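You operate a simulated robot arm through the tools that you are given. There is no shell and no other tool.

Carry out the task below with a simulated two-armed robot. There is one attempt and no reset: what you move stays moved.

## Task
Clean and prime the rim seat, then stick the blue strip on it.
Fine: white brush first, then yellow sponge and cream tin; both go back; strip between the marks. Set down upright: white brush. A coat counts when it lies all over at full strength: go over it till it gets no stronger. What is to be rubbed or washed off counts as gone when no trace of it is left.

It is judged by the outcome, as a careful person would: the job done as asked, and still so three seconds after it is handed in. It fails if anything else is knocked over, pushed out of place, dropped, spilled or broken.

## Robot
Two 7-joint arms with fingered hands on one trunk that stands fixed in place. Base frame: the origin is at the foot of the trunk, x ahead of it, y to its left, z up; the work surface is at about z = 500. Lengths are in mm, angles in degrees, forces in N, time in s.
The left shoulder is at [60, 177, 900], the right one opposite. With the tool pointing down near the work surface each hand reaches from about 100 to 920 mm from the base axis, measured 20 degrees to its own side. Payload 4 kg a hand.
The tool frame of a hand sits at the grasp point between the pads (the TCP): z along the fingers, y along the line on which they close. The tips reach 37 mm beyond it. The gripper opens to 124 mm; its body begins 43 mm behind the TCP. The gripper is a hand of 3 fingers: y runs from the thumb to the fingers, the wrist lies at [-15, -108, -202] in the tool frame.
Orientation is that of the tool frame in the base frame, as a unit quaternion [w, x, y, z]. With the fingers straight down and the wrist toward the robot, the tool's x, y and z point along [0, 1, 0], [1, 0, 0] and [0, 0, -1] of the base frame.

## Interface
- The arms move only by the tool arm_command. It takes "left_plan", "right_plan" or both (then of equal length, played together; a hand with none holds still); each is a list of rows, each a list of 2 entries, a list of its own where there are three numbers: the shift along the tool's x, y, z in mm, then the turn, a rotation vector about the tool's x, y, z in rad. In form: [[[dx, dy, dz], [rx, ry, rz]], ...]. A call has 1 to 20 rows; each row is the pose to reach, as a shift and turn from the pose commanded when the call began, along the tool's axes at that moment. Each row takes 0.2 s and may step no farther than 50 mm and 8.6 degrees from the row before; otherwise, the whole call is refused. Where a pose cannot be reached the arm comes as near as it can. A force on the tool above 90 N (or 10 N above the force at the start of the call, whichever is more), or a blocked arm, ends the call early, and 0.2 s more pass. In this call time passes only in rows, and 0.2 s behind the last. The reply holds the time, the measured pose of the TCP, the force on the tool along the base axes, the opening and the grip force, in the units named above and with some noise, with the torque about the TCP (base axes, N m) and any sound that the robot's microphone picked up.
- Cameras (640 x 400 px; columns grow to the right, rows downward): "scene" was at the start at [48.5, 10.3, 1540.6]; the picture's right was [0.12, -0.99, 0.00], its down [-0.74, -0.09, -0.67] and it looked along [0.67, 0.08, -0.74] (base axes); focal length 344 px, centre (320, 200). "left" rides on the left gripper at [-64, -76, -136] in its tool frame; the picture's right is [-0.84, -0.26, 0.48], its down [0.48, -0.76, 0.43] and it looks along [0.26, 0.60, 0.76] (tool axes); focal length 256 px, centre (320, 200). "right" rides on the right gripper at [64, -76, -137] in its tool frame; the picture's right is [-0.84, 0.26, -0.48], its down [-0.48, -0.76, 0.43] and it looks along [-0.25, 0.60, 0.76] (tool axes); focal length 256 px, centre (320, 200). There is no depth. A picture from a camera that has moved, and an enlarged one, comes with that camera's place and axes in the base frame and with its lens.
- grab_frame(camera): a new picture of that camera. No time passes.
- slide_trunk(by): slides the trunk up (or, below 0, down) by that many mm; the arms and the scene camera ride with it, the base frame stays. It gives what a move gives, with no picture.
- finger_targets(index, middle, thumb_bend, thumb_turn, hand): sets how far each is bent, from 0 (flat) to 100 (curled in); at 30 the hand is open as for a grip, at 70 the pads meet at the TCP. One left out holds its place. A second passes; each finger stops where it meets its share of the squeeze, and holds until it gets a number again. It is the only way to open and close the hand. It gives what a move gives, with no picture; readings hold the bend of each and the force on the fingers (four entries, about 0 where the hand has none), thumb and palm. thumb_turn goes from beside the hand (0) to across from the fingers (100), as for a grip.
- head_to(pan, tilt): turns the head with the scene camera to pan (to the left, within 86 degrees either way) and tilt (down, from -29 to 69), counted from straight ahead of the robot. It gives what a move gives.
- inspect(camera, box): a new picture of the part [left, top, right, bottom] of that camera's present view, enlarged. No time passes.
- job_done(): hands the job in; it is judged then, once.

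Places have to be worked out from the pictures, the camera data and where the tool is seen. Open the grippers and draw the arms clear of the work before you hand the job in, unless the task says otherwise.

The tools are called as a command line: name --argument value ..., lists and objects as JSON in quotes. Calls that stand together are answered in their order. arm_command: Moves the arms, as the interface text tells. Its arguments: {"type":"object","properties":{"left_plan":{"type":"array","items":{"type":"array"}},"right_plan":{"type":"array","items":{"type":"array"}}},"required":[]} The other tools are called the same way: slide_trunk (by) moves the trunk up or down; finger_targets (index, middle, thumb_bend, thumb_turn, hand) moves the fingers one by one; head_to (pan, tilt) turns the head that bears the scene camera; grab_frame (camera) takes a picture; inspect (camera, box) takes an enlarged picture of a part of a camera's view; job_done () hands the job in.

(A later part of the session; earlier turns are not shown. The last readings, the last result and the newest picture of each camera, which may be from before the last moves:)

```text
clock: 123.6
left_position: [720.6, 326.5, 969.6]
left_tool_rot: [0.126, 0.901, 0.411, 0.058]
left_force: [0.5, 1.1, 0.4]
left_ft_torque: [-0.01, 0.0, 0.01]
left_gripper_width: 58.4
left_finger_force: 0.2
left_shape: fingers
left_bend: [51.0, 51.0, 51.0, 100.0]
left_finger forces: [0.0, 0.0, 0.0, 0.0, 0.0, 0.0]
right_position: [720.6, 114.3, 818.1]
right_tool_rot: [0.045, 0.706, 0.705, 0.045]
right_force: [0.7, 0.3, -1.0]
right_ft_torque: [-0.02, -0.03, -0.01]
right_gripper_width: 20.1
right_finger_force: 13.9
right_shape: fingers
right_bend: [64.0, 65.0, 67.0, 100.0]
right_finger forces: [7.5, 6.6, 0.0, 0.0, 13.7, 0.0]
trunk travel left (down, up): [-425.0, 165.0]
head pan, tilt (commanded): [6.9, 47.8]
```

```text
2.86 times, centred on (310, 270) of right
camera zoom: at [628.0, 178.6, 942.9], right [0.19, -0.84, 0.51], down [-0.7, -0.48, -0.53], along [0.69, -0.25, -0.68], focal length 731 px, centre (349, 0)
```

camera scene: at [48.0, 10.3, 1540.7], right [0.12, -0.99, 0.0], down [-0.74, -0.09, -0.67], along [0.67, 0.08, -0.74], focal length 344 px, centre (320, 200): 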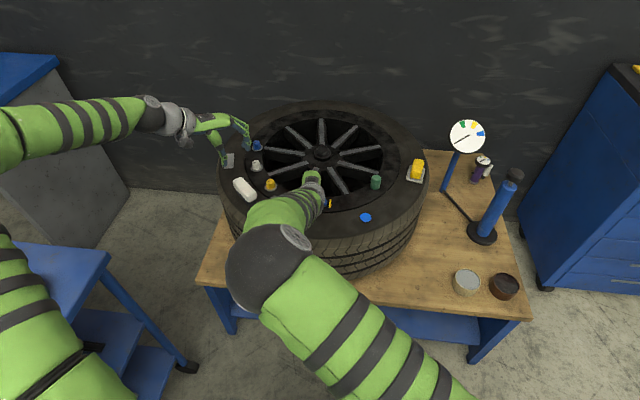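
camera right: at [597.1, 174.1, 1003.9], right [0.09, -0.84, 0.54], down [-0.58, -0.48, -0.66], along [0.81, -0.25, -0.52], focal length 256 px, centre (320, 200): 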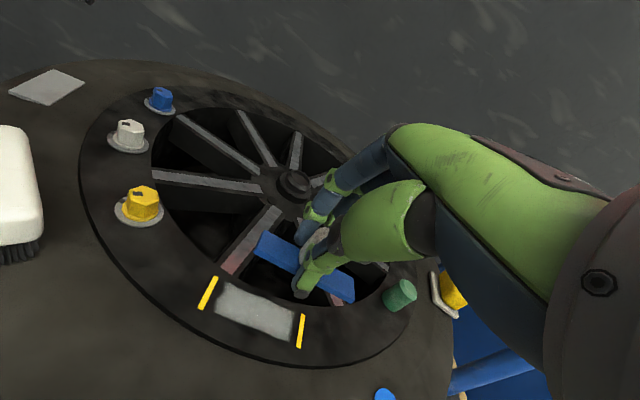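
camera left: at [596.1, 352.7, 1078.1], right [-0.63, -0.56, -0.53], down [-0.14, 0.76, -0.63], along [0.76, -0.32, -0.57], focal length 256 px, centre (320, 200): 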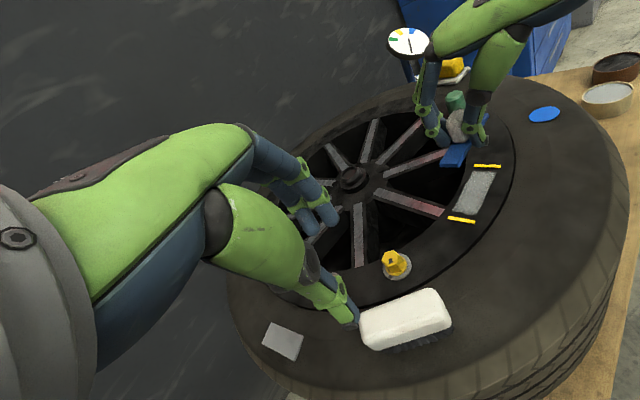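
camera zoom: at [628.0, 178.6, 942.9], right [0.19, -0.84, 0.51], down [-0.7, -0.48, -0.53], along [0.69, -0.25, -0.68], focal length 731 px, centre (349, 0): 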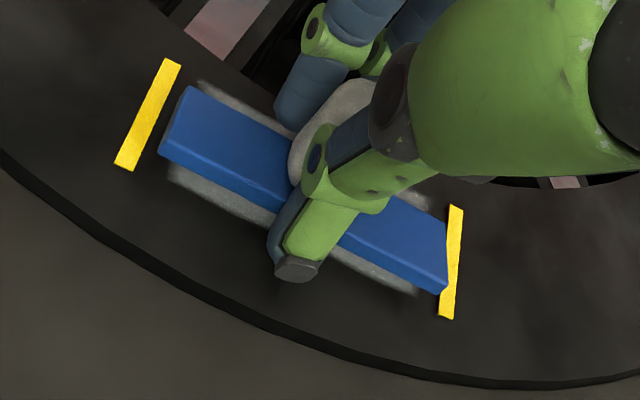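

Well centred over the coat; I nudge +0.8 mm in y and keep lowering.

arm_command --right_plan '[[[0.8, -0.3, 2], [0, 0, 0]]]'

arm_command --right_plan '[[[0, -0.2, 1.5], [0, 0, 0]]]'

inspect --camera "left" --box '[440, 130, 520, 230]'

inspect --camera "right" --box '[220, 200, 400, 340]'

```text
clock: 124.0
left_position: [721.2, 327.2, 968.7]
left_tool_rot: [0.127, 0.901, 0.411, 0.058]
left_force: [-0.3, 0.2, 0.4]
left_ft_torque: [-0.01, 0.04, 0.01]
left_gripper_width: 59.0
left_finger_force: 0.0
left_shape: fingers
left_bend: [51.0, 51.0, 51.0, 100.0]
left_finger forces: [0.0, 0.0, 0.1, 0.1, 0.0, 0.1]
right_position: [722.4, 116.8, 814.9]
right_tool_rot: [0.045, 0.706, 0.705, 0.046]
right_force: [-0.2, 0.2, 0.3]
right_ft_torque: [-0.01, -0.02, 0.0]
right_gripper_width: 20.1
right_finger_force: 14.3
right_shape: fingers
right_bend: [64.0, 65.0, 67.0, 100.0]
right_finger forces: [7.6, 6.5, 0.0, 0.1, 13.8, 0.0]
trunk travel left (down, up): [-425.0, 165.0]
head pan, tilt (commanded): [6.9, 47.8]
```

```text
clock: 124.4
left_position: [720.0, 327.5, 969.0]
left_tool_rot: [0.127, 0.901, 0.412, 0.058]
left_force: [0.2, -0.4, -0.6]
left_ft_torque: [0.0, 0.03, -0.01]
left_gripper_width: 58.9
left_finger_force: 0.0
left_shape: fingers
left_bend: [51.0, 51.0, 51.0, 100.0]
left_finger forces: [0.0, 0.0, 0.0, 0.0, 0.0, 0.0]
right_position: [722.0, 117.1, 814.5]
right_tool_rot: [0.045, 0.705, 0.706, 0.047]
right_force: [-0.8, -1.4, 2.6]
right_ft_torque: [-0.03, -0.05, -0.02]
right_gripper_width: 20.1
right_finger_force: 14.4
right_shape: fingers
right_bend: [64.0, 65.0, 67.0, 100.0]
right_finger forces: [7.2, 6.7, 0.1, 0.1, 14.9, 0.0]
trunk travel left (down, up): [-425.0, 165.0]
head pan, tilt (commanded): [6.9, 47.8]
```

```text
4.00 times, centred on (480, 180) of left
camera zoom: at [596.1, 352.5, 1078.1], right [-0.63, -0.56, -0.53], down [-0.14, 0.76, -0.63], along [0.76, -0.32, -0.57], focal length 1024 px, centre (-320, 280)
```

zoom: 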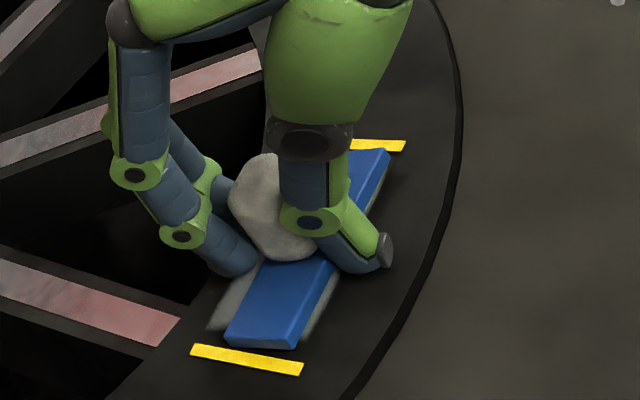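

```text
2.86 times, centred on (310, 270) of right
camera zoom: at [627.8, 179.4, 939.4], right [0.19, -0.84, 0.51], down [-0.7, -0.48, -0.53], along [0.69, -0.25, -0.68], focal length 731 px, centre (349, 0)
```

zoom: 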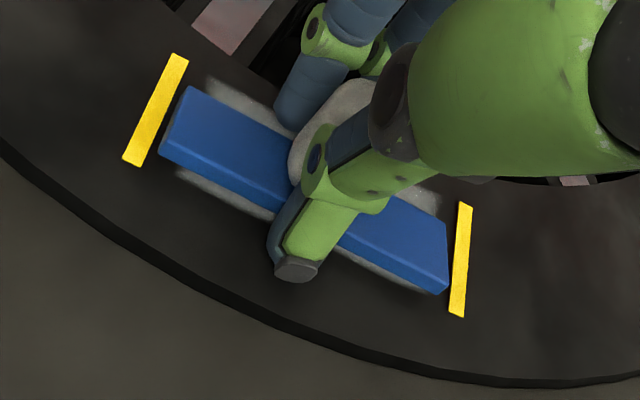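

First touch (≈3 N). The strip sits ~2 mm toward the robot side of the coat, so I lift slightly, shift +2 mm in x, +0.4 in y, and lower again to press.

arm_command --right_plan '[[[0.4, 2.2, -1.2], [0, 0, 0]], [[0.4, 2, 0.5], [0, 0, 0]], [[0.4, 1.8, 1.8], [0, 0, 0]]]'

inspect --camera "left" --box '[440, 130, 520, 230]'

inspect --camera "right" --box '[220, 200, 400, 340]'

```text
clock: 125.2
left_position: [721.9, 326.3, 970.3]
left_tool_rot: [0.126, 0.901, 0.411, 0.057]
left_force: [-0.1, 0.1, -1.0]
left_ft_torque: [0.03, -0.02, -0.01]
left_gripper_width: 59.0
left_finger_force: 0.0
left_shape: fingers
left_bend: [51.0, 51.0, 51.0, 100.0]
left_finger forces: [0.0, 0.0, 0.1, 0.0, 0.0, 0.1]
right_position: [724.4, 116.0, 811.9]
right_tool_rot: [0.046, 0.706, 0.705, 0.047]
right_force: [-1.4, -1.5, 3.8]
right_ft_torque: [-0.02, -0.09, -0.09]
right_gripper_width: 20.4
right_finger_force: 15.4
right_shape: fingers
right_bend: [64.0, 65.0, 66.0, 100.0]
right_finger forces: [7.2, 7.1, 0.0, 0.1, 16.3, 0.0]
trunk travel left (down, up): [-425.0, 165.0]
head pan, tilt (commanded): [6.9, 47.8]
```

```text
4.00 times, centred on (480, 180) of left
camera zoom: at [596.0, 352.4, 1078.2], right [-0.63, -0.56, -0.53], down [-0.14, 0.77, -0.63], along [0.76, -0.32, -0.57], focal length 1024 px, centre (-320, 280)
```

zoom: 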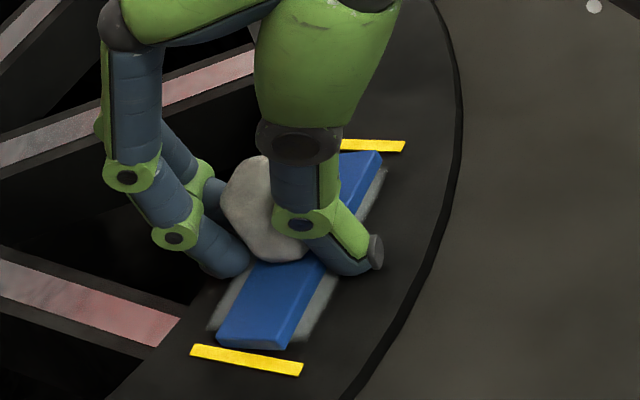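

```text
2.86 times, centred on (310, 270) of right
camera zoom: at [630.4, 179.6, 938.5], right [0.19, -0.84, 0.51], down [-0.7, -0.48, -0.53], along [0.69, -0.25, -0.68], focal length 731 px, centre (349, 0)
```

zoom: 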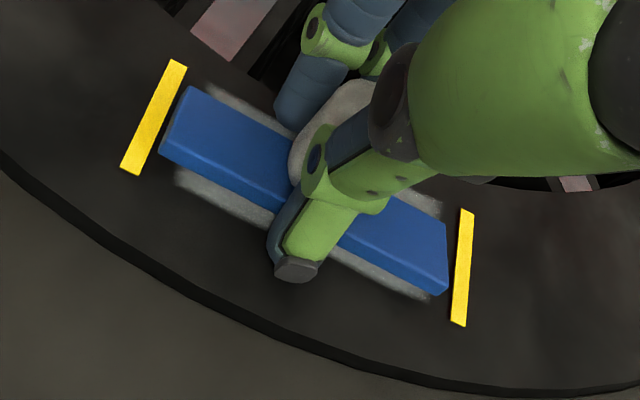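

Far edge of the strip touches (4 N), near edge still raised. I press down in 1.5 mm steps so that it pivots flat.

arm_command --right_plan '[[[0, -0.2, 1.5], [0, 0, 0]]]'

arm_command --right_plan '[[[0, -0.2, 1.5], [0, 0, 0]]]'

inspect --camera "left" --box '[440, 130, 520, 230]'

inspect --camera "right" --box '[220, 200, 400, 340]'

```text
clock: 125.6
left_position: [720.7, 327.6, 969.5]
left_tool_rot: [0.127, 0.901, 0.411, 0.058]
left_force: [0.4, 0.3, -0.4]
left_ft_torque: [-0.04, -0.03, -0.02]
left_gripper_width: 59.1
left_finger_force: 0.1
left_shape: fingers
left_bend: [51.0, 51.0, 51.0, 100.0]
left_finger forces: [0.1, 0.0, 0.0, 0.0, 0.0, 0.1]
right_position: [723.4, 116.7, 811.3]
right_tool_rot: [0.046, 0.706, 0.706, 0.047]
right_force: [-0.4, -0.5, 2.2]
right_ft_torque: [-0.04, 0.07, 0.01]
right_gripper_width: 20.1
right_finger_force: 13.6
right_shape: fingers
right_bend: [65.0, 65.0, 66.0, 100.0]
right_finger forces: [7.0, 6.1, 0.0, 0.1, 14.6, 0.0]
trunk travel left (down, up): [-425.0, 165.0]
head pan, tilt (commanded): [6.9, 47.8]
```

```text
clock: 126.0
left_position: [721.2, 326.8, 969.5]
left_tool_rot: [0.127, 0.901, 0.411, 0.058]
left_force: [-0.1, 0.0, 0.5]
left_ft_torque: [-0.01, 0.0, -0.02]
left_gripper_width: 58.9
left_finger_force: 0.1
left_shape: fingers
left_bend: [51.0, 51.0, 51.0, 100.0]
left_finger forces: [0.1, 0.0, 0.1, 0.0, 0.0, 0.0]
right_position: [722.8, 115.5, 811.4]
right_tool_rot: [0.047, 0.705, 0.706, 0.047]
right_force: [-1.6, -1.1, 12.7]
right_ft_torque: [0.03, 0.02, -0.05]
right_gripper_width: 19.7
right_finger_force: 17.3
right_shape: fingers
right_bend: [65.0, 65.0, 67.0, 100.0]
right_finger forces: [6.1, 6.3, 0.1, 0.1, 21.9, 0.1]
trunk travel left (down, up): [-425.0, 165.0]
head pan, tilt (commanded): [6.9, 47.8]
```

```text
4.00 times, centred on (480, 180) of left
camera zoom: at [595.7, 352.4, 1078.5], right [-0.63, -0.56, -0.53], down [-0.14, 0.77, -0.63], along [0.76, -0.32, -0.57], focal length 1024 px, centre (-320, 280)
```

zoom: 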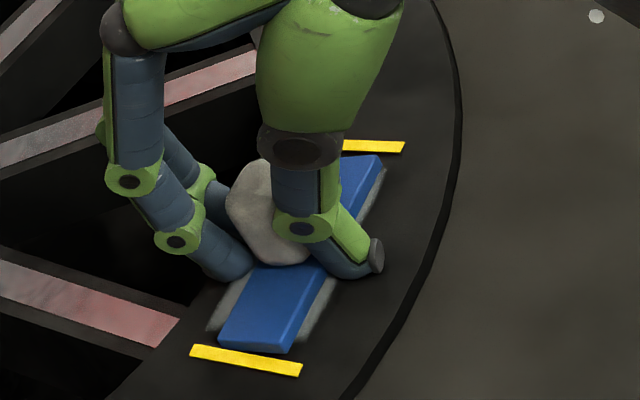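

```text
2.86 times, centred on (310, 270) of right
camera zoom: at [629.9, 179.6, 936.8], right [0.19, -0.84, 0.51], down [-0.7, -0.48, -0.53], along [0.69, -0.25, -0.68], focal length 731 px, centre (349, 0)
```

zoom: 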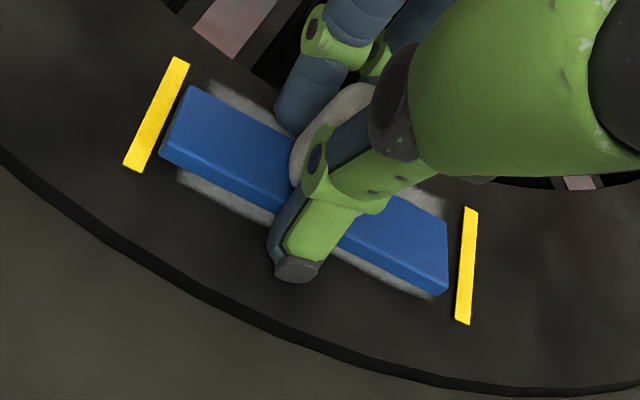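

The thumb is again taking part of the load. The strip is nearly down, so I ease up 1.5 mm and loosen the grip slightly so it can settle flat in place.

arm_command --right_plan '[[[0, 0.2, -1.8], [0, 0, 0]]]'

finger_targets --hand "right" --index 63 --middle 63 --thumb_bend 64

inspect --camera "left" --box '[440, 130, 520, 230]'

inspect --camera "right" --box '[220, 200, 400, 340]'

```text
clock: 126.4
left_position: [720.6, 326.9, 969.2]
left_tool_rot: [0.127, 0.901, 0.411, 0.059]
left_force: [-0.1, -0.1, -0.6]
left_ft_torque: [0.03, 0.04, -0.02]
left_gripper_width: 59.0
left_finger_force: 0.0
left_shape: fingers
left_bend: [51.0, 51.0, 51.0, 100.0]
left_finger forces: [0.1, 0.0, 0.0, 0.1, 0.1, 0.0]
right_position: [722.4, 115.7, 813.2]
right_tool_rot: [0.046, 0.705, 0.706, 0.046]
right_force: [1.3, -0.3, 3.0]
right_ft_torque: [0.0, 0.0, 0.02]
right_gripper_width: 19.6
right_finger_force: 15.1
right_shape: fingers
right_bend: [65.0, 65.0, 67.0, 100.0]
right_finger forces: [7.1, 6.0, 0.0, 0.0, 16.7, 0.0]
trunk travel left (down, up): [-425.0, 165.0]
head pan, tilt (commanded): [6.9, 47.8]
```

```text
clock: 127.4
left_position: [720.5, 325.1, 970.1]
left_tool_rot: [0.127, 0.901, 0.411, 0.058]
left_force: [-0.3, -0.3, 0.2]
left_ft_torque: [0.03, 0.07, -0.02]
left_gripper_width: 58.9
left_finger_force: 0.0
left_shape: fingers
left_bend: [51.0, 51.0, 51.0, 100.0]
left_finger forces: [0.1, 0.1, 0.0, 0.0, 0.0, 0.0]
right_position: [723.1, 115.1, 812.9]
right_tool_rot: [0.045, 0.705, 0.706, 0.047]
right_force: [0.8, 0.6, 11.2]
right_ft_torque: [0.0, 0.09, 0.02]
right_gripper_width: 22.8
right_finger_force: 7.3
right_shape: fingers
right_bend: [62.0, 63.0, 65.0, 100.0]
right_finger forces: [1.5, 1.0, 0.0, 0.1, 13.4, 0.0]
trunk travel left (down, up): [-425.0, 165.0]
head pan, tilt (commanded): [6.9, 47.8]
```

```text
4.00 times, centred on (480, 180) of left
camera zoom: at [595.6, 352.4, 1078.5], right [-0.63, -0.56, -0.54], down [-0.14, 0.77, -0.63], along [0.76, -0.32, -0.57], focal length 1024 px, centre (-320, 280)
```

zoom: 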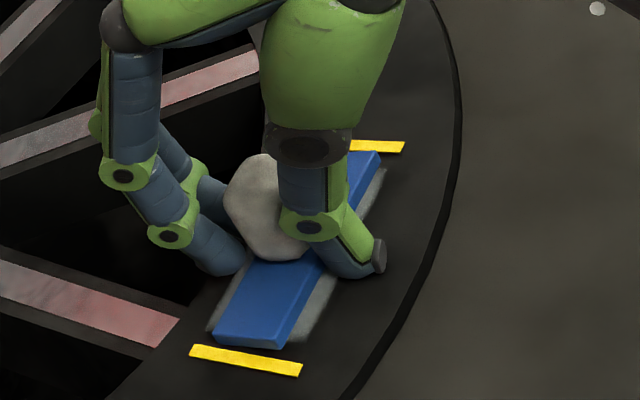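

```text
2.86 times, centred on (310, 270) of right
camera zoom: at [629.7, 179.4, 938.1], right [0.19, -0.84, 0.51], down [-0.7, -0.48, -0.53], along [0.69, -0.25, -0.68], focal length 731 px, centre (349, 0)
```

zoom: 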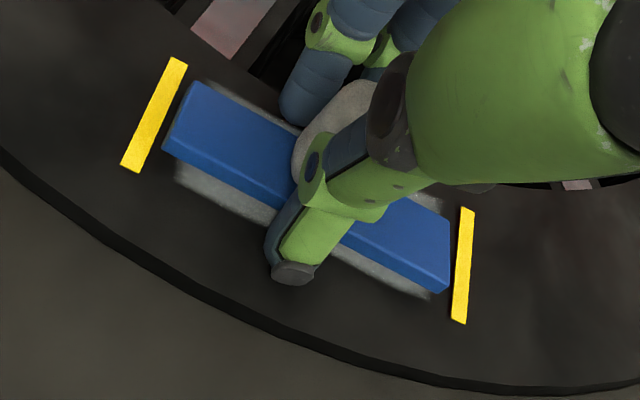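

The thumb presses the seat (11 N). I raise 3 mm and open a little more on both sides.

arm_command --right_plan '[[[0, 0.3, -2.5], [0, 0, 0]]]'

finger_targets --hand "right" --index 61 --middle 61 --thumb_bend 63

inspect --camera "left" --box '[440, 130, 520, 230]'

inspect --camera "right" --box '[220, 200, 400, 340]'

```text
clock: 127.8
left_position: [721.0, 328.3, 970.4]
left_tool_rot: [0.127, 0.901, 0.411, 0.058]
left_force: [-0.1, 0.0, 0.1]
left_ft_torque: [-0.03, 0.05, 0.0]
left_gripper_width: 58.8
left_finger_force: 0.2
left_shape: fingers
left_bend: [51.0, 51.0, 51.0, 100.0]
left_finger forces: [0.0, 0.0, 0.0, 0.0, 0.0, 0.0]
right_position: [722.7, 115.8, 814.4]
right_tool_rot: [0.045, 0.706, 0.706, 0.047]
right_force: [2.2, 0.5, 3.4]
right_ft_torque: [0.0, -0.01, -0.02]
right_gripper_width: 22.6
right_finger_force: 4.5
right_shape: fingers
right_bend: [62.0, 62.0, 64.0, 100.0]
right_finger forces: [1.6, 1.1, 0.0, 0.0, 6.4, 0.0]
trunk travel left (down, up): [-425.0, 165.0]
head pan, tilt (commanded): [6.9, 47.8]
```

```text
clock: 128.8
left_position: [720.6, 327.2, 968.3]
left_tool_rot: [0.127, 0.901, 0.41, 0.057]
left_force: [0.4, 0.3, 0.0]
left_ft_torque: [-0.02, -0.01, 0.01]
left_gripper_width: 58.8
left_finger_force: 0.0
left_shape: fingers
left_bend: [51.0, 51.0, 51.0, 100.0]
left_finger forces: [0.0, 0.0, 0.0, 0.0, 0.0, 0.1]
right_position: [721.7, 116.1, 813.5]
right_tool_rot: [0.046, 0.705, 0.706, 0.046]
right_force: [0.4, -0.6, 2.5]
right_ft_torque: [0.02, -0.04, 0.02]
right_gripper_width: 24.4
right_finger_force: 1.5
right_shape: fingers
right_bend: [61.0, 61.0, 63.0, 100.0]
right_finger forces: [0.3, 0.0, 0.0, 0.0, 2.3, 0.0]
trunk travel left (down, up): [-425.0, 165.0]
head pan, tilt (commanded): [6.9, 47.8]
```

```text
4.00 times, centred on (480, 180) of left
camera zoom: at [596.1, 352.4, 1078.1], right [-0.63, -0.56, -0.53], down [-0.14, 0.76, -0.63], along [0.76, -0.32, -0.57], focal length 1024 px, centre (-320, 280)
```

zoom: 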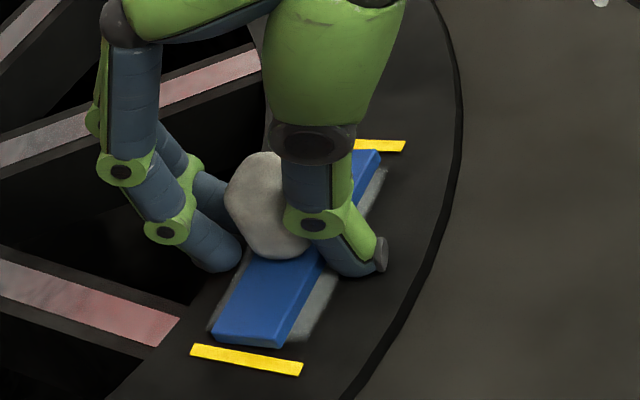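

```text
2.86 times, centred on (310, 270) of right
camera zoom: at [629.7, 179.4, 939.4], right [0.19, -0.84, 0.51], down [-0.7, -0.48, -0.53], along [0.69, -0.25, -0.68], focal length 731 px, centre (349, 0)
```

zoom: 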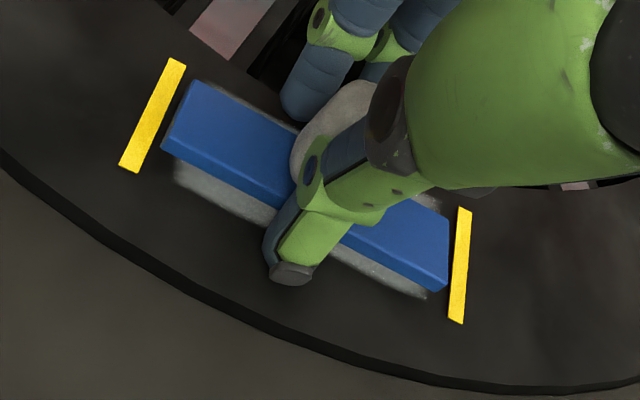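

The knob still leans on the thumb. I raise 3 mm and open the thumb further so the strip can drop flat.

arm_command --right_plan '[[[0, 0.4, -3], [0, 0, 0]]]'

finger_targets --hand "right" --index 61 --middle 61 --thumb_bend 60

inspect --camera "left" --box '[440, 130, 520, 230]'

inspect --camera "right" --box '[220, 200, 400, 340]'

```text
clock: 129.2
left_position: [721.3, 326.8, 969.3]
left_tool_rot: [0.126, 0.901, 0.412, 0.058]
left_force: [0.0, 0.2, -0.3]
left_ft_torque: [-0.03, 0.04, 0.03]
left_gripper_width: 59.0
left_finger_force: 0.0
left_shape: fingers
left_bend: [51.0, 51.0, 51.0, 100.0]
left_finger forces: [0.1, 0.1, 0.0, 0.0, 0.0, 0.1]
right_position: [724.1, 116.4, 816.6]
right_tool_rot: [0.046, 0.705, 0.706, 0.046]
right_force: [-0.6, -0.4, 0.5]
right_ft_torque: [0.0, -0.02, 0.04]
right_gripper_width: 25.4
right_finger_force: 0.1
right_shape: fingers
right_bend: [61.0, 61.0, 63.0, 100.0]
right_finger forces: [0.0, 0.1, 0.1, 0.0, 0.1, 0.0]
trunk travel left (down, up): [-425.0, 165.0]
head pan, tilt (commanded): [6.9, 47.8]
```

```text
clock: 130.2
left_position: [720.7, 326.7, 968.4]
left_tool_rot: [0.126, 0.901, 0.41, 0.057]
left_force: [0.2, -0.8, -0.1]
left_ft_torque: [0.04, -0.02, -0.02]
left_gripper_width: 59.1
left_finger_force: 0.0
left_shape: fingers
left_bend: [51.0, 51.0, 51.0, 100.0]
left_finger forces: [0.0, 0.0, 0.0, 0.1, 0.0, 0.0]
right_position: [724.2, 116.6, 817.5]
right_tool_rot: [0.044, 0.706, 0.706, 0.046]
right_force: [0.1, 0.2, 0.1]
right_ft_torque: [0.01, -0.02, -0.03]
right_gripper_width: 29.9
right_finger_force: 0.1
right_shape: fingers
right_bend: [61.0, 61.0, 60.0, 100.0]
right_finger forces: [0.1, 0.0, 0.1, 0.0, 0.1, 0.0]
trunk travel left (down, up): [-425.0, 165.0]
head pan, tilt (commanded): [6.9, 47.8]
```

```text
4.00 times, centred on (480, 180) of left
camera zoom: at [596.2, 352.5, 1078.1], right [-0.63, -0.56, -0.53], down [-0.14, 0.76, -0.63], along [0.76, -0.32, -0.57], focal length 1024 px, centre (-320, 280)
```

zoom: 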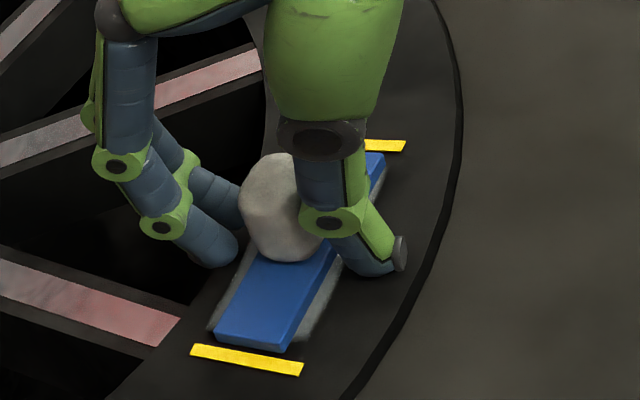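

```text
2.86 times, centred on (310, 270) of right
camera zoom: at [630.2, 179.9, 942.3], right [0.19, -0.84, 0.51], down [-0.7, -0.48, -0.53], along [0.69, -0.25, -0.68], focal length 731 px, centre (349, 0)
```

zoom: 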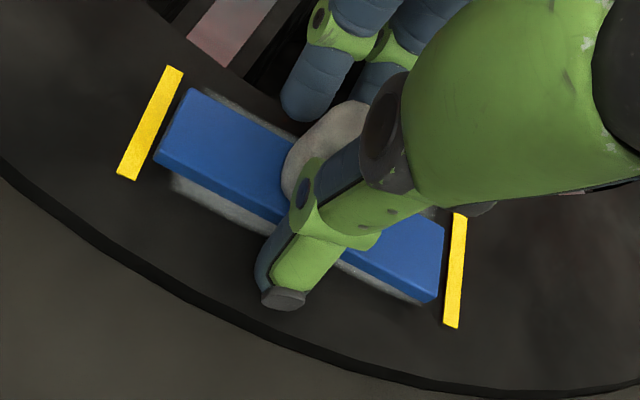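

The strip is free and lies flat between the marks. I raise a little, open wider, and withdraw straight up to view it.

arm_command --right_plan '[[[0, 0.6, -4.5], [0, 0, 0]]]'

finger_targets --hand "right" --index 55 --middle 55 --thumb_bend 55

arm_command --right_plan '[[[0, 2, -15], [0, 0, 0]], [[0, 6, -40], [0, 0, 0]], [[0, 11, -80], [0, 0, 0]], [[-40, 11, -85], [0, 0, 0]], [[-85, 11, -85], [0, 0, 0]], [[-130, 11, -85], [0, 0, 0]], [[-175, 5, -85], [0, 0, 0]]]'

inspect --camera "left" --box '[440, 130, 520, 230]'

inspect --camera "scene" --box '[290, 185, 340, 217]'

grab_frame --camera "right"

```text
clock: 130.6
left_position: [721.5, 327.0, 969.8]
left_tool_rot: [0.127, 0.901, 0.411, 0.058]
left_force: [0.0, -0.1, 0.1]
left_ft_torque: [-0.02, 0.01, 0.0]
left_gripper_width: 58.9
left_finger_force: 0.1
left_shape: fingers
left_bend: [51.0, 51.0, 51.0, 100.0]
left_finger forces: [0.0, 0.1, 0.1, 0.0, 0.1, 0.0]
right_position: [724.5, 115.9, 822.2]
right_tool_rot: [0.046, 0.706, 0.705, 0.046]
right_force: [0.4, -0.4, -0.4]
right_ft_torque: [0.0, 0.01, 0.0]
right_gripper_width: 29.9
right_finger_force: 0.0
right_shape: fingers
right_bend: [61.0, 61.0, 60.0, 100.0]
right_finger forces: [0.0, 0.0, 0.0, 0.1, 0.1, 0.1]
trunk travel left (down, up): [-425.0, 165.0]
head pan, tilt (commanded): [6.9, 47.8]
```

```text
clock: 131.6
left_position: [720.8, 327.8, 970.0]
left_tool_rot: [0.126, 0.901, 0.412, 0.058]
left_force: [0.1, -0.8, 0.3]
left_ft_torque: [0.02, 0.02, 0.01]
left_gripper_width: 59.1
left_finger_force: 0.1
left_shape: fingers
left_bend: [51.0, 51.0, 51.0, 100.0]
left_finger forces: [0.0, 0.1, 0.0, 0.0, 0.0, 0.0]
right_position: [723.9, 115.5, 821.8]
right_tool_rot: [0.046, 0.706, 0.705, 0.046]
right_force: [-0.5, 0.5, 0.6]
right_ft_torque: [0.01, -0.02, -0.01]
right_gripper_width: 46.1
right_finger_force: 0.0
right_shape: fingers
right_bend: [55.0, 55.0, 55.0, 100.0]
right_finger forces: [0.0, 0.1, 0.0, 0.1, 0.0, 0.1]
trunk travel left (down, up): [-425.0, 165.0]
head pan, tilt (commanded): [6.9, 47.8]
```

```text
clock: 133.2
left_position: [720.9, 327.1, 969.0]
left_tool_rot: [0.126, 0.901, 0.411, 0.058]
left_force: [0.7, -1.7, -0.7]
left_ft_torque: [0.02, 0.0, 0.01]
left_gripper_width: 59.0
left_finger_force: 0.1
left_shape: fingers
left_bend: [51.0, 51.0, 51.0, 100.0]
left_finger forces: [0.0, 0.0, 0.0, 0.0, 0.0, 0.0]
right_position: [717.2, -59.9, 904.2]
right_tool_rot: [0.045, 0.705, 0.707, 0.046]
right_force: [0.1, -0.3, 1.2]
right_ft_torque: [0.01, -0.01, 0.02]
right_gripper_width: 46.4
right_finger_force: 0.1
right_shape: fingers
right_bend: [55.0, 55.0, 55.0, 100.0]
right_finger forces: [0.1, 0.0, 0.0, 0.0, 0.1, 0.0]
trunk travel left (down, up): [-425.0, 165.0]
head pan, tilt (commanded): [6.9, 47.8]
```

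```text
4.00 times, centred on (480, 180) of left
camera zoom: at [596.1, 352.0, 1078.3], right [-0.63, -0.56, -0.53], down [-0.14, 0.77, -0.63], along [0.76, -0.32, -0.57], focal length 1024 px, centre (-320, 280)
```

zoom: 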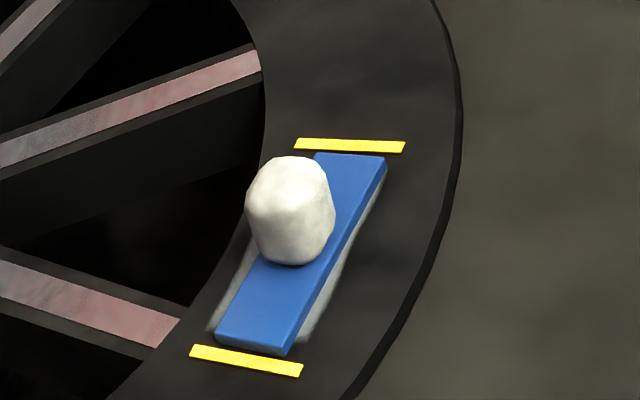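

```text
12.50 times, centred on (315, 201) of scene
camera zoom: at [48.6, 9.7, 1540.6], right [0.12, -0.99, 0.0], down [-0.74, -0.09, -0.67], along [0.67, 0.08, -0.74], focal length 4302 px, centre (382, 188)
```

zoom: 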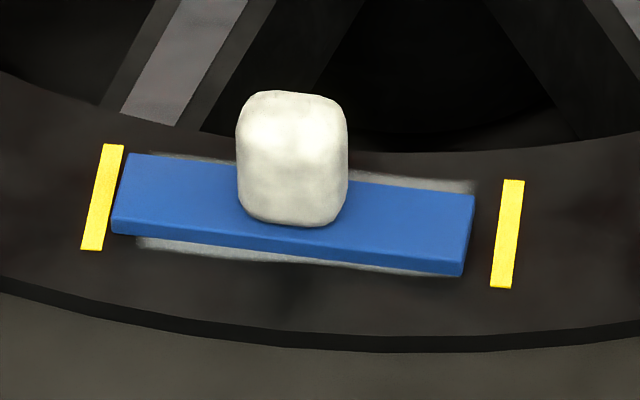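

```text
taken
camera right: at [623.6, 2.7, 1029.8], right [0.19, -0.84, 0.51], down [-0.7, -0.48, -0.53], along [0.69, -0.25, -0.68], focal length 256 px, centre (320, 200)
```

right: 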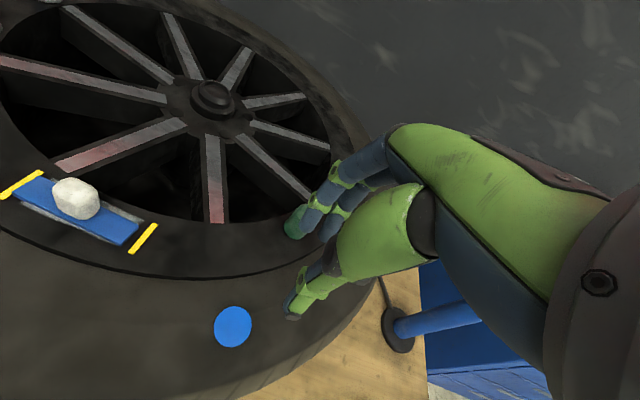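

The strip lies flat between the marks: centre about (725.5,112.8), yaw ~2.4°, gaps ~1.5–2 mm left and ~7 mm right. I close the right hand's fingers to make a blunt presser and look at where the tips are, so I can press the strip down on its knob.

finger_targets --hand "right" --index 70 --middle 70 --thumb_bend 70

grab_frame --camera "left"

inspect --camera "left" --box '[400, 20, 560, 140]'

inspect --camera "scene" --box '[320, 130, 420, 220]'

inspect --camera "right" --box '[240, 130, 400, 330]'

```text
clock: 134.2
left_position: [720.4, 326.0, 968.8]
left_tool_rot: [0.127, 0.901, 0.411, 0.058]
left_force: [-0.7, -0.9, 0.2]
left_ft_torque: [0.02, 0.01, 0.02]
left_gripper_width: 59.1
left_finger_force: 0.1
left_shape: fingers
left_bend: [51.0, 51.0, 51.0, 100.0]
left_finger forces: [0.0, 0.1, 0.0, 0.0, 0.0, 0.0]
right_position: [717.8, -61.7, 903.4]
right_tool_rot: [0.046, 0.706, 0.705, 0.045]
right_force: [-0.1, -0.4, -0.1]
right_ft_torque: [0.0, -0.01, 0.0]
right_gripper_width: 2.1
right_finger_force: 0.1
right_shape: fingers
right_bend: [70.0, 70.0, 70.0, 100.0]
right_finger forces: [0.0, 0.0, 0.1, 0.0, 0.0, 0.1]
trunk travel left (down, up): [-425.0, 165.0]
head pan, tilt (commanded): [6.9, 47.8]
```

```text
taken
camera left: at [596.2, 352.4, 1078.1], right [-0.63, -0.56, -0.53], down [-0.14, 0.77, -0.63], along [0.76, -0.32, -0.57], focal length 256 px, centre (320, 200)
```

left: 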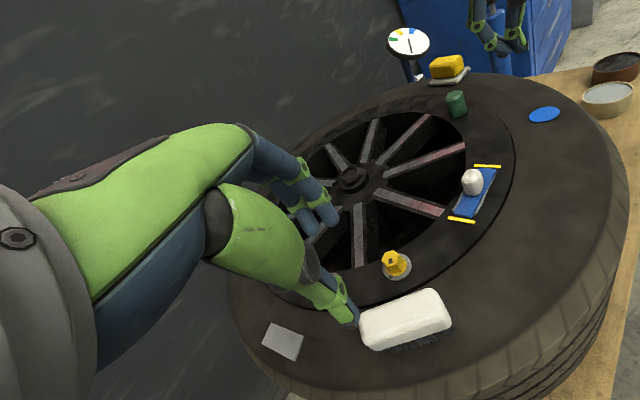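

```text
3.33 times, centred on (480, 80) of left
camera zoom: at [596.2, 352.4, 1078.1], right [-0.63, -0.56, -0.53], down [-0.14, 0.77, -0.63], along [0.76, -0.32, -0.57], focal length 853 px, centre (-213, 600)
```

zoom: 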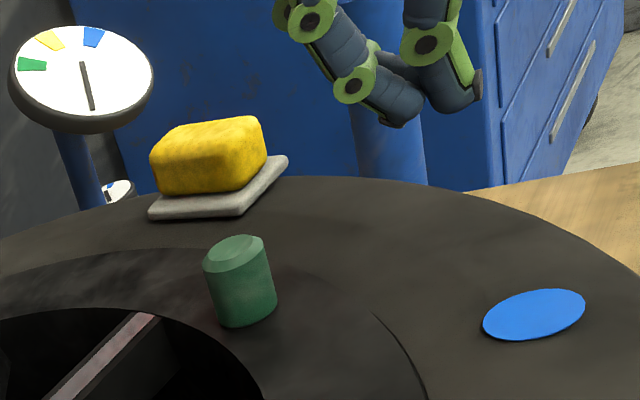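

```text
4.44 times, centred on (370, 175) of scene
camera zoom: at [48.5, 10.3, 1540.6], right [0.12, -0.99, 0.0], down [-0.74, -0.09, -0.67], along [0.67, 0.08, -0.74], focal length 1530 px, centre (98, 311)
```

zoom: 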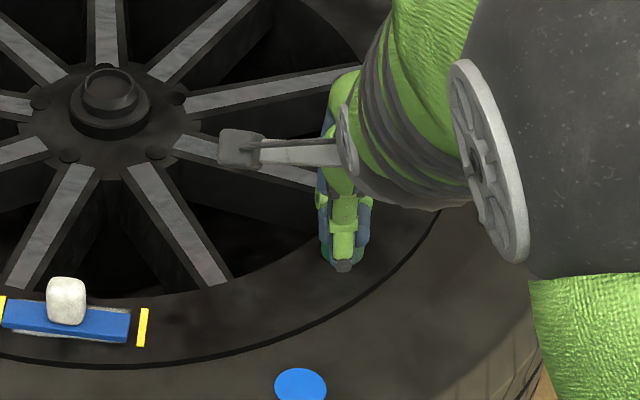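

```text
2.00 times, centred on (320, 230) of right
camera zoom: at [623.8, 3.2, 1030.0], right [0.19, -0.84, 0.51], down [-0.7, -0.48, -0.53], along [0.69, -0.25, -0.68], focal length 512 px, centre (320, 140)
```

zoom: 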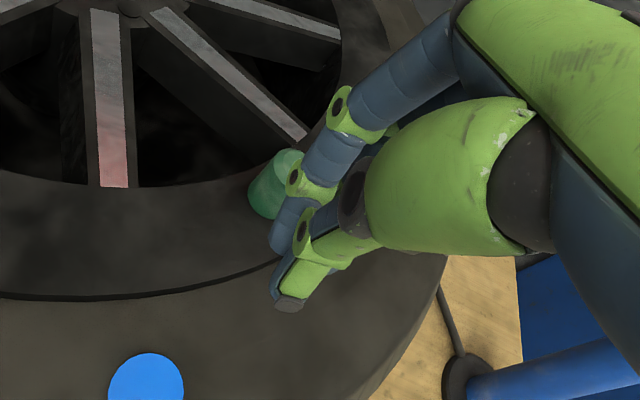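

Closed fingertips end about 36 mm below the TCP. For pressing I keep index and middle curled, open the thumb out of the way, level the hand and move above the knob.

finger_targets --hand "right" --thumb_bend 40

arm_command --right_plan '[[[0, 0, -10], [0.065, 0, 0]], [[40, -1, -10], [0.13, 0, 0]], [[85, -2, 0], [0.13, 0, 0]], [[130, -2, 10], [0.13, 0, 0]], [[175, -2.3, 22], [0.13, 0, 0]]]'

arm_command --right_plan '[[[0, 0, 20], [0, 0, 0]], [[0, 0, 32], [0, 0, 0]]]'

inspect --camera "left" --box '[430, 110, 530, 230]'

inspect --camera "right" --box '[200, 160, 400, 340]'

```text
clock: 135.2
left_position: [721.3, 326.7, 968.6]
left_tool_rot: [0.127, 0.901, 0.411, 0.058]
left_force: [0.1, -0.3, -1.1]
left_ft_torque: [0.0, 0.01, 0.01]
left_gripper_width: 58.8
left_finger_force: 0.0
left_shape: fingers
left_bend: [51.0, 51.0, 51.0, 100.0]
left_finger forces: [0.0, 0.0, 0.1, 0.0, 0.0, 0.0]
right_position: [717.2, -60.8, 905.2]
right_tool_rot: [0.046, 0.705, 0.706, 0.046]
right_force: [0.2, -0.6, -0.5]
right_ft_torque: [-0.03, -0.01, 0.0]
right_gripper_width: 46.9
right_finger_force: 0.1
right_shape: fingers
right_bend: [70.0, 70.0, 40.0, 99.0]
right_finger forces: [0.0, 0.0, 0.0, 0.0, 0.0, 0.0]
trunk travel left (down, up): [-425.0, 165.0]
head pan, tilt (commanded): [6.9, 47.8]
```

```text
clock: 136.4
left_position: [721.5, 327.9, 968.2]
left_tool_rot: [0.126, 0.901, 0.411, 0.058]
left_force: [-0.3, 1.0, 0.4]
left_ft_torque: [-0.01, 0.05, 0.02]
left_gripper_width: 58.7
left_finger_force: 0.1
left_shape: fingers
left_bend: [51.0, 51.0, 51.0, 100.0]
left_finger forces: [0.0, 0.0, 0.0, 0.1, 0.0, 0.0]
right_position: [719.8, 118.1, 886.4]
right_tool_rot: [0.0, 0.707, 0.707, 0.0]
right_force: [0.3, -0.3, 0.9]
right_ft_torque: [0.0, -0.03, -0.03]
right_gripper_width: 47.2
right_finger_force: 0.0
right_shape: fingers
right_bend: [70.0, 70.0, 40.0, 99.0]
right_finger forces: [0.1, 0.0, 0.0, 0.0, 0.0, 0.0]
trunk travel left (down, up): [-425.0, 165.0]
head pan, tilt (commanded): [6.9, 47.8]
```

```text
clock: 137.0
left_position: [721.3, 327.6, 969.4]
left_tool_rot: [0.127, 0.901, 0.411, 0.058]
left_force: [0.2, 0.5, 0.5]
left_ft_torque: [0.0, 0.0, -0.04]
left_gripper_width: 58.9
left_finger_force: 0.0
left_shape: fingers
left_bend: [51.0, 51.0, 51.0, 100.0]
left_finger forces: [0.0, 0.0, 0.0, 0.0, 0.1, 0.0]
right_position: [718.7, 117.6, 852.7]
right_tool_rot: [-0.001, 0.707, 0.707, 0.0]
right_force: [0.1, 0.3, 0.7]
right_ft_torque: [0.01, 0.03, -0.03]
right_gripper_width: 46.8
right_finger_force: 0.0
right_shape: fingers
right_bend: [70.0, 70.0, 40.0, 99.0]
right_finger forces: [0.0, 0.0, 0.0, 0.1, 0.0, 0.0]
trunk travel left (down, up): [-425.0, 165.0]
head pan, tilt (commanded): [6.9, 47.8]
```

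```text
3.33 times, centred on (480, 170) of left
camera zoom: at [596.2, 352.6, 1078.0], right [-0.63, -0.56, -0.53], down [-0.14, 0.76, -0.63], along [0.76, -0.32, -0.57], focal length 853 px, centre (-213, 300)
```

zoom: 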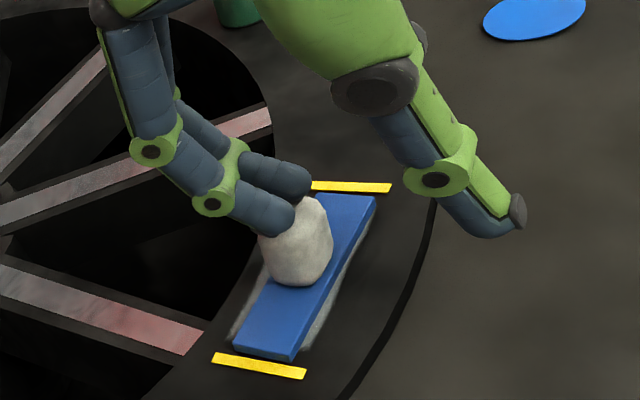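

```text
2.22 times, centred on (300, 250) of right
camera zoom: at [642.2, 181.1, 988.9], right [0.26, -0.84, 0.48], down [-0.76, -0.48, -0.44], along [0.6, -0.25, -0.76], focal length 569 px, centre (364, 89)
```

zoom: 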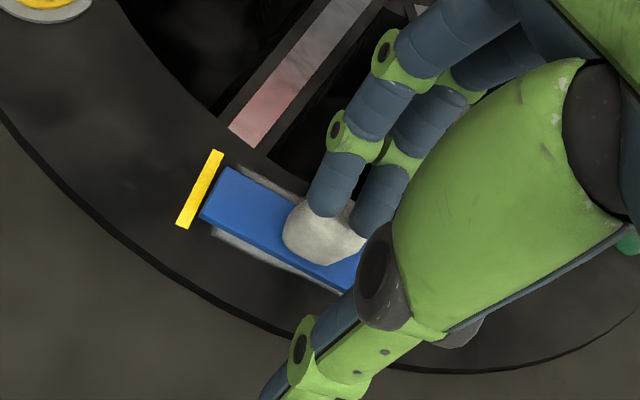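

The curled fingers are above the knob, a bit too far in +y. I shift -4 mm in y, +2 mm in x, and lower 8 mm for a check.

arm_command --right_plan '[[[-4, 2, 0], [0, 0, 0]], [[-4, 2, 8], [0, 0, 0]]]'

inspect --camera "left" --box '[440, 130, 520, 230]'

inspect --camera "right" --box '[220, 180, 380, 320]'

```text
clock: 137.6
left_position: [720.9, 327.1, 970.0]
left_tool_rot: [0.127, 0.901, 0.411, 0.057]
left_force: [0.5, 0.3, 0.3]
left_ft_torque: [0.01, 0.01, 0.01]
left_gripper_width: 59.0
left_finger_force: 0.0
left_shape: fingers
left_bend: [51.0, 51.0, 51.0, 100.0]
left_finger forces: [0.0, 0.0, 0.1, 0.0, 0.1, 0.0]
right_position: [721.7, 112.0, 849.2]
right_tool_rot: [0.001, 0.707, 0.707, 0.003]
right_force: [4.0, -0.8, 13.8]
right_ft_torque: [-0.02, -0.24, 0.02]
right_gripper_width: 45.5
right_finger_force: 7.7
right_shape: fingers
right_bend: [71.0, 70.0, 40.0, 99.0]
right_finger forces: [12.6, 2.0, 0.0, 0.0, 0.1, 0.0]
trunk travel left (down, up): [-425.0, 165.0]
head pan, tilt (commanded): [6.9, 47.8]
```

```text
4.00 times, centred on (480, 180) of left
camera zoom: at [595.6, 352.1, 1079.0], right [-0.63, -0.56, -0.54], down [-0.14, 0.77, -0.63], along [0.76, -0.32, -0.57], focal length 1024 px, centre (-320, 280)
```

zoom: 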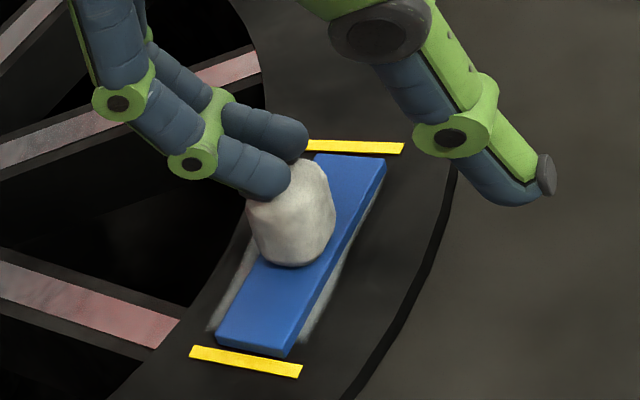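

```text
2.86 times, centred on (300, 250) of right
camera zoom: at [644.3, 176.0, 984.5], right [0.25, -0.84, 0.48], down [-0.76, -0.48, -0.44], along [0.6, -0.25, -0.76], focal length 731 px, centre (377, 57)
```

zoom: 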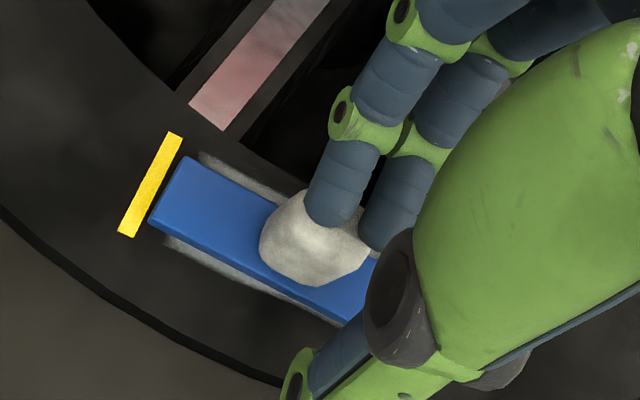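

The index tip is pressing the knob top with about 13 N and the strip hasn't shifted. I hold and press slightly more for a second.

arm_command --right_plan '[[[0, 0, 1], [0, 0, 0]], [[0, 0, 1.5], [0, 0, 0]], [[0, 0, 1.5], [0, 0, 0]], [[0, 0, 1.5], [0, 0, 0]], [[0, 0, 1.5], [0, 0, 0]], [[0, 0, 1.5], [0, 0, 0]]]'

inspect --camera "left" --box '[440, 130, 520, 230]'

```text
clock: 139.0
left_position: [720.5, 327.4, 969.1]
left_tool_rot: [0.128, 0.901, 0.41, 0.059]
left_force: [-0.2, -0.3, 0.6]
left_ft_torque: [-0.04, -0.02, 0.0]
left_gripper_width: 59.0
left_finger_force: 0.0
left_shape: fingers
left_bend: [51.0, 51.0, 51.0, 100.0]
left_finger forces: [0.0, 0.0, 0.0, 0.1, 0.1, 0.1]
right_position: [720.5, 112.7, 846.5]
right_tool_rot: [0.0, 0.706, 0.708, 0.003]
right_force: [8.3, 4.3, 33.7]
right_ft_torque: [0.12, -0.33, 0.02]
right_gripper_width: 43.2
right_finger_force: 16.6
right_shape: fingers
right_bend: [72.0, 71.0, 40.0, 99.0]
right_finger forces: [26.7, 6.8, 0.0, 0.1, 0.0, 0.0]
trunk travel left (down, up): [-425.0, 165.0]
head pan, tilt (commanded): [6.9, 47.8]
```

```text
4.00 times, centred on (480, 180) of left
camera zoom: at [594.7, 352.5, 1079.1], right [-0.63, -0.56, -0.54], down [-0.14, 0.77, -0.63], along [0.76, -0.32, -0.56], focal length 1024 px, centre (-320, 280)
```

zoom: 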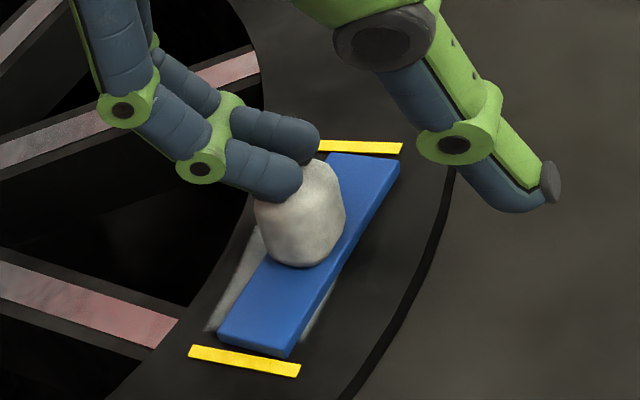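

The press pushed the strip slightly sideways at its -y end (lateral 8 N), so it is not glued fast. I lift off straight up and re-measure.

arm_command --right_plan '[[[0, 0, -6], [0, 0, 0]], [[0, 0, -20], [0, 0, 0]], [[0, 0, -50], [0, 0, 0]], [[-45, 0, -55], [0, 0, 0]], [[-90, 0, -55], [0, 0, 0]], [[-135, 0, -55], [0, 0, 0]], [[-175, 0, -55], [0, 0, 0]]]'

inspect --camera "scene" --box '[290, 185, 340, 217]'

inspect --camera "left" --box '[440, 130, 520, 230]'

```text
clock: 140.6
left_position: [721.0, 326.4, 967.9]
left_tool_rot: [0.127, 0.901, 0.41, 0.058]
left_force: [0.2, 0.2, -0.2]
left_ft_torque: [0.01, -0.02, -0.02]
left_gripper_width: 59.0
left_finger_force: 0.1
left_shape: fingers
left_bend: [51.0, 51.0, 51.0, 100.0]
left_finger forces: [0.0, 0.0, 0.0, 0.1, 0.0, 0.1]
right_position: [721.0, -64.4, 896.7]
right_tool_rot: [-0.001, 0.707, 0.708, 0.0]
right_force: [0.7, 0.3, -0.5]
right_ft_torque: [-0.02, -0.04, 0.01]
right_gripper_width: 47.0
right_finger_force: 0.0
right_shape: fingers
right_bend: [70.0, 70.0, 40.0, 99.0]
right_finger forces: [0.0, 0.0, 0.0, 0.0, 0.0, 0.0]
trunk travel left (down, up): [-425.0, 165.0]
head pan, tilt (commanded): [6.9, 47.8]
```

```text
12.50 times, centred on (315, 201) of scene
camera zoom: at [48.6, 9.8, 1540.6], right [0.12, -0.99, 0.0], down [-0.74, -0.09, -0.67], along [0.67, 0.08, -0.74], focal length 4302 px, centre (382, 188)
```

zoom: 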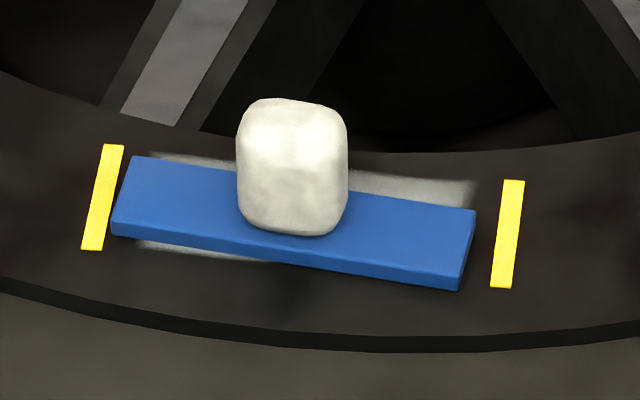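

```text
4.00 times, centred on (480, 180) of left
camera zoom: at [596.1, 352.1, 1078.3], right [-0.63, -0.56, -0.53], down [-0.14, 0.77, -0.63], along [0.76, -0.32, -0.57], focal length 1024 px, centre (-320, 280)
```

zoom: 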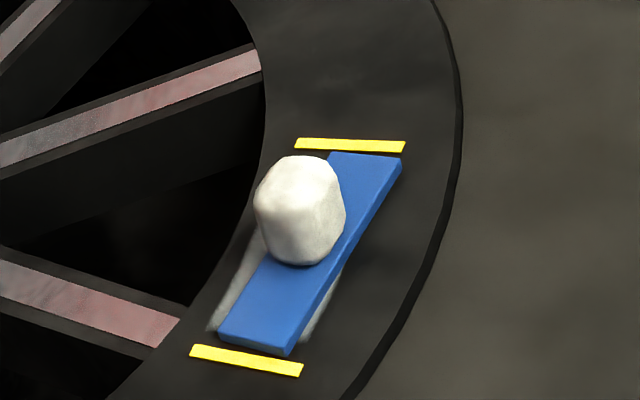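

The strip now sits at about (723,112) with yaw ~5.3°. I'll correct it by caging the knob lightly with the fingers (tips kept above the strip) and sliding it flat. First I open the hand and go above it with matching yaw.

finger_targets --hand "right" --index 51 --middle 51 --thumb_bend 51

arm_command --right_plan '[[[45, -2, 0], [0, 0, 0.023]], [[90, -3, 0], [0, 0, 0.046]], [[135, -5, 5], [0, 0, 0.069]], [[178, -6, 15], [0, 0, 0.0925]], [[178, -6, 45], [0, 0, 0.0925]]]'

inspect --camera "left" --box '[430, 110, 530, 230]'

inspect --camera "right" --box '[200, 160, 400, 340]'

```text
clock: 141.6
left_position: [720.9, 327.4, 968.2]
left_tool_rot: [0.127, 0.901, 0.411, 0.058]
left_force: [0.2, -0.7, -0.5]
left_ft_torque: [-0.02, -0.04, 0.0]
left_gripper_width: 59.0
left_finger_force: 0.1
left_shape: fingers
left_bend: [51.0, 51.0, 51.0, 100.0]
left_finger forces: [0.1, 0.0, 0.0, 0.1, 0.1, 0.0]
right_position: [721.1, -64.5, 898.3]
right_tool_rot: [0.0, 0.707, 0.707, 0.0]
right_force: [0.0, 0.1, 0.2]
right_ft_torque: [0.01, 0.02, -0.01]
right_gripper_width: 58.9
right_finger_force: 0.1
right_shape: fingers
right_bend: [51.0, 51.0, 51.0, 100.0]
right_finger forces: [0.1, 0.0, 0.1, 0.0, 0.0, 0.0]
trunk travel left (down, up): [-425.0, 165.0]
head pan, tilt (commanded): [6.9, 47.8]
```

```text
clock: 142.8
left_position: [720.9, 327.2, 969.2]
left_tool_rot: [0.128, 0.901, 0.41, 0.058]
left_force: [-0.1, 1.1, 0.6]
left_ft_torque: [0.01, 0.01, -0.04]
left_gripper_width: 59.0
left_finger_force: 0.1
left_shape: fingers
left_bend: [51.0, 51.0, 51.0, 100.0]
left_finger forces: [0.0, 0.0, 0.1, 0.1, 0.0, 0.0]
right_position: [713.9, 112.6, 851.0]
right_tool_rot: [0.0, 0.738, 0.674, -0.001]
right_force: [0.4, 0.3, -0.6]
right_ft_torque: [0.01, -0.01, -0.02]
right_gripper_width: 58.8
right_finger_force: 0.1
right_shape: fingers
right_bend: [51.0, 51.0, 51.0, 100.0]
right_finger forces: [0.0, 0.0, 0.0, 0.1, 0.1, 0.0]
trunk travel left (down, up): [-425.0, 165.0]
head pan, tilt (commanded): [6.9, 47.8]
```

```text
3.33 times, centred on (480, 170) of left
camera zoom: at [596.4, 352.4, 1078.0], right [-0.63, -0.56, -0.53], down [-0.14, 0.76, -0.63], along [0.76, -0.32, -0.57], focal length 853 px, centre (-213, 300)
```

zoom: 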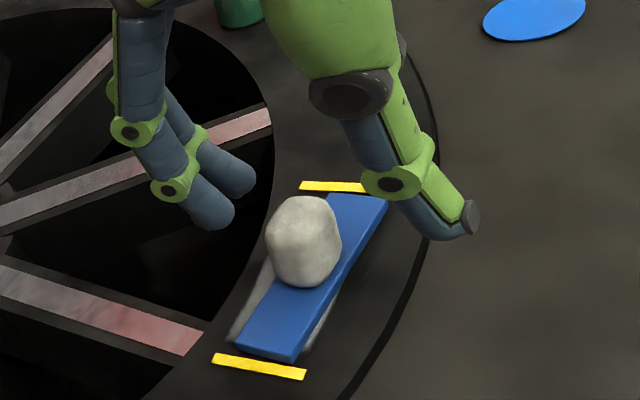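

```text
2.22 times, centred on (300, 250) of right
camera zoom: at [643.9, 183.5, 987.5], right [0.18, -0.86, 0.48], down [-0.8, -0.41, -0.43], along [0.57, -0.31, -0.76], focal length 569 px, centre (364, 89)
```

zoom: 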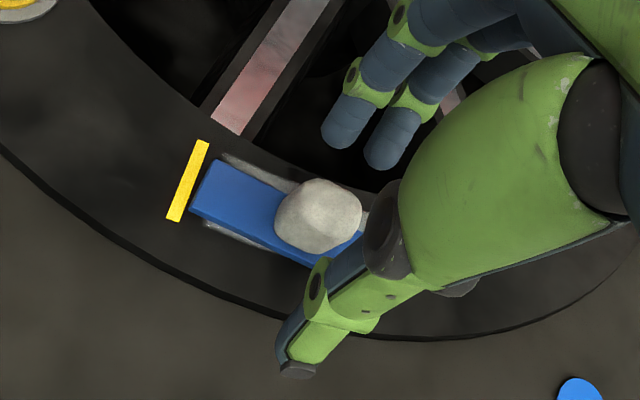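

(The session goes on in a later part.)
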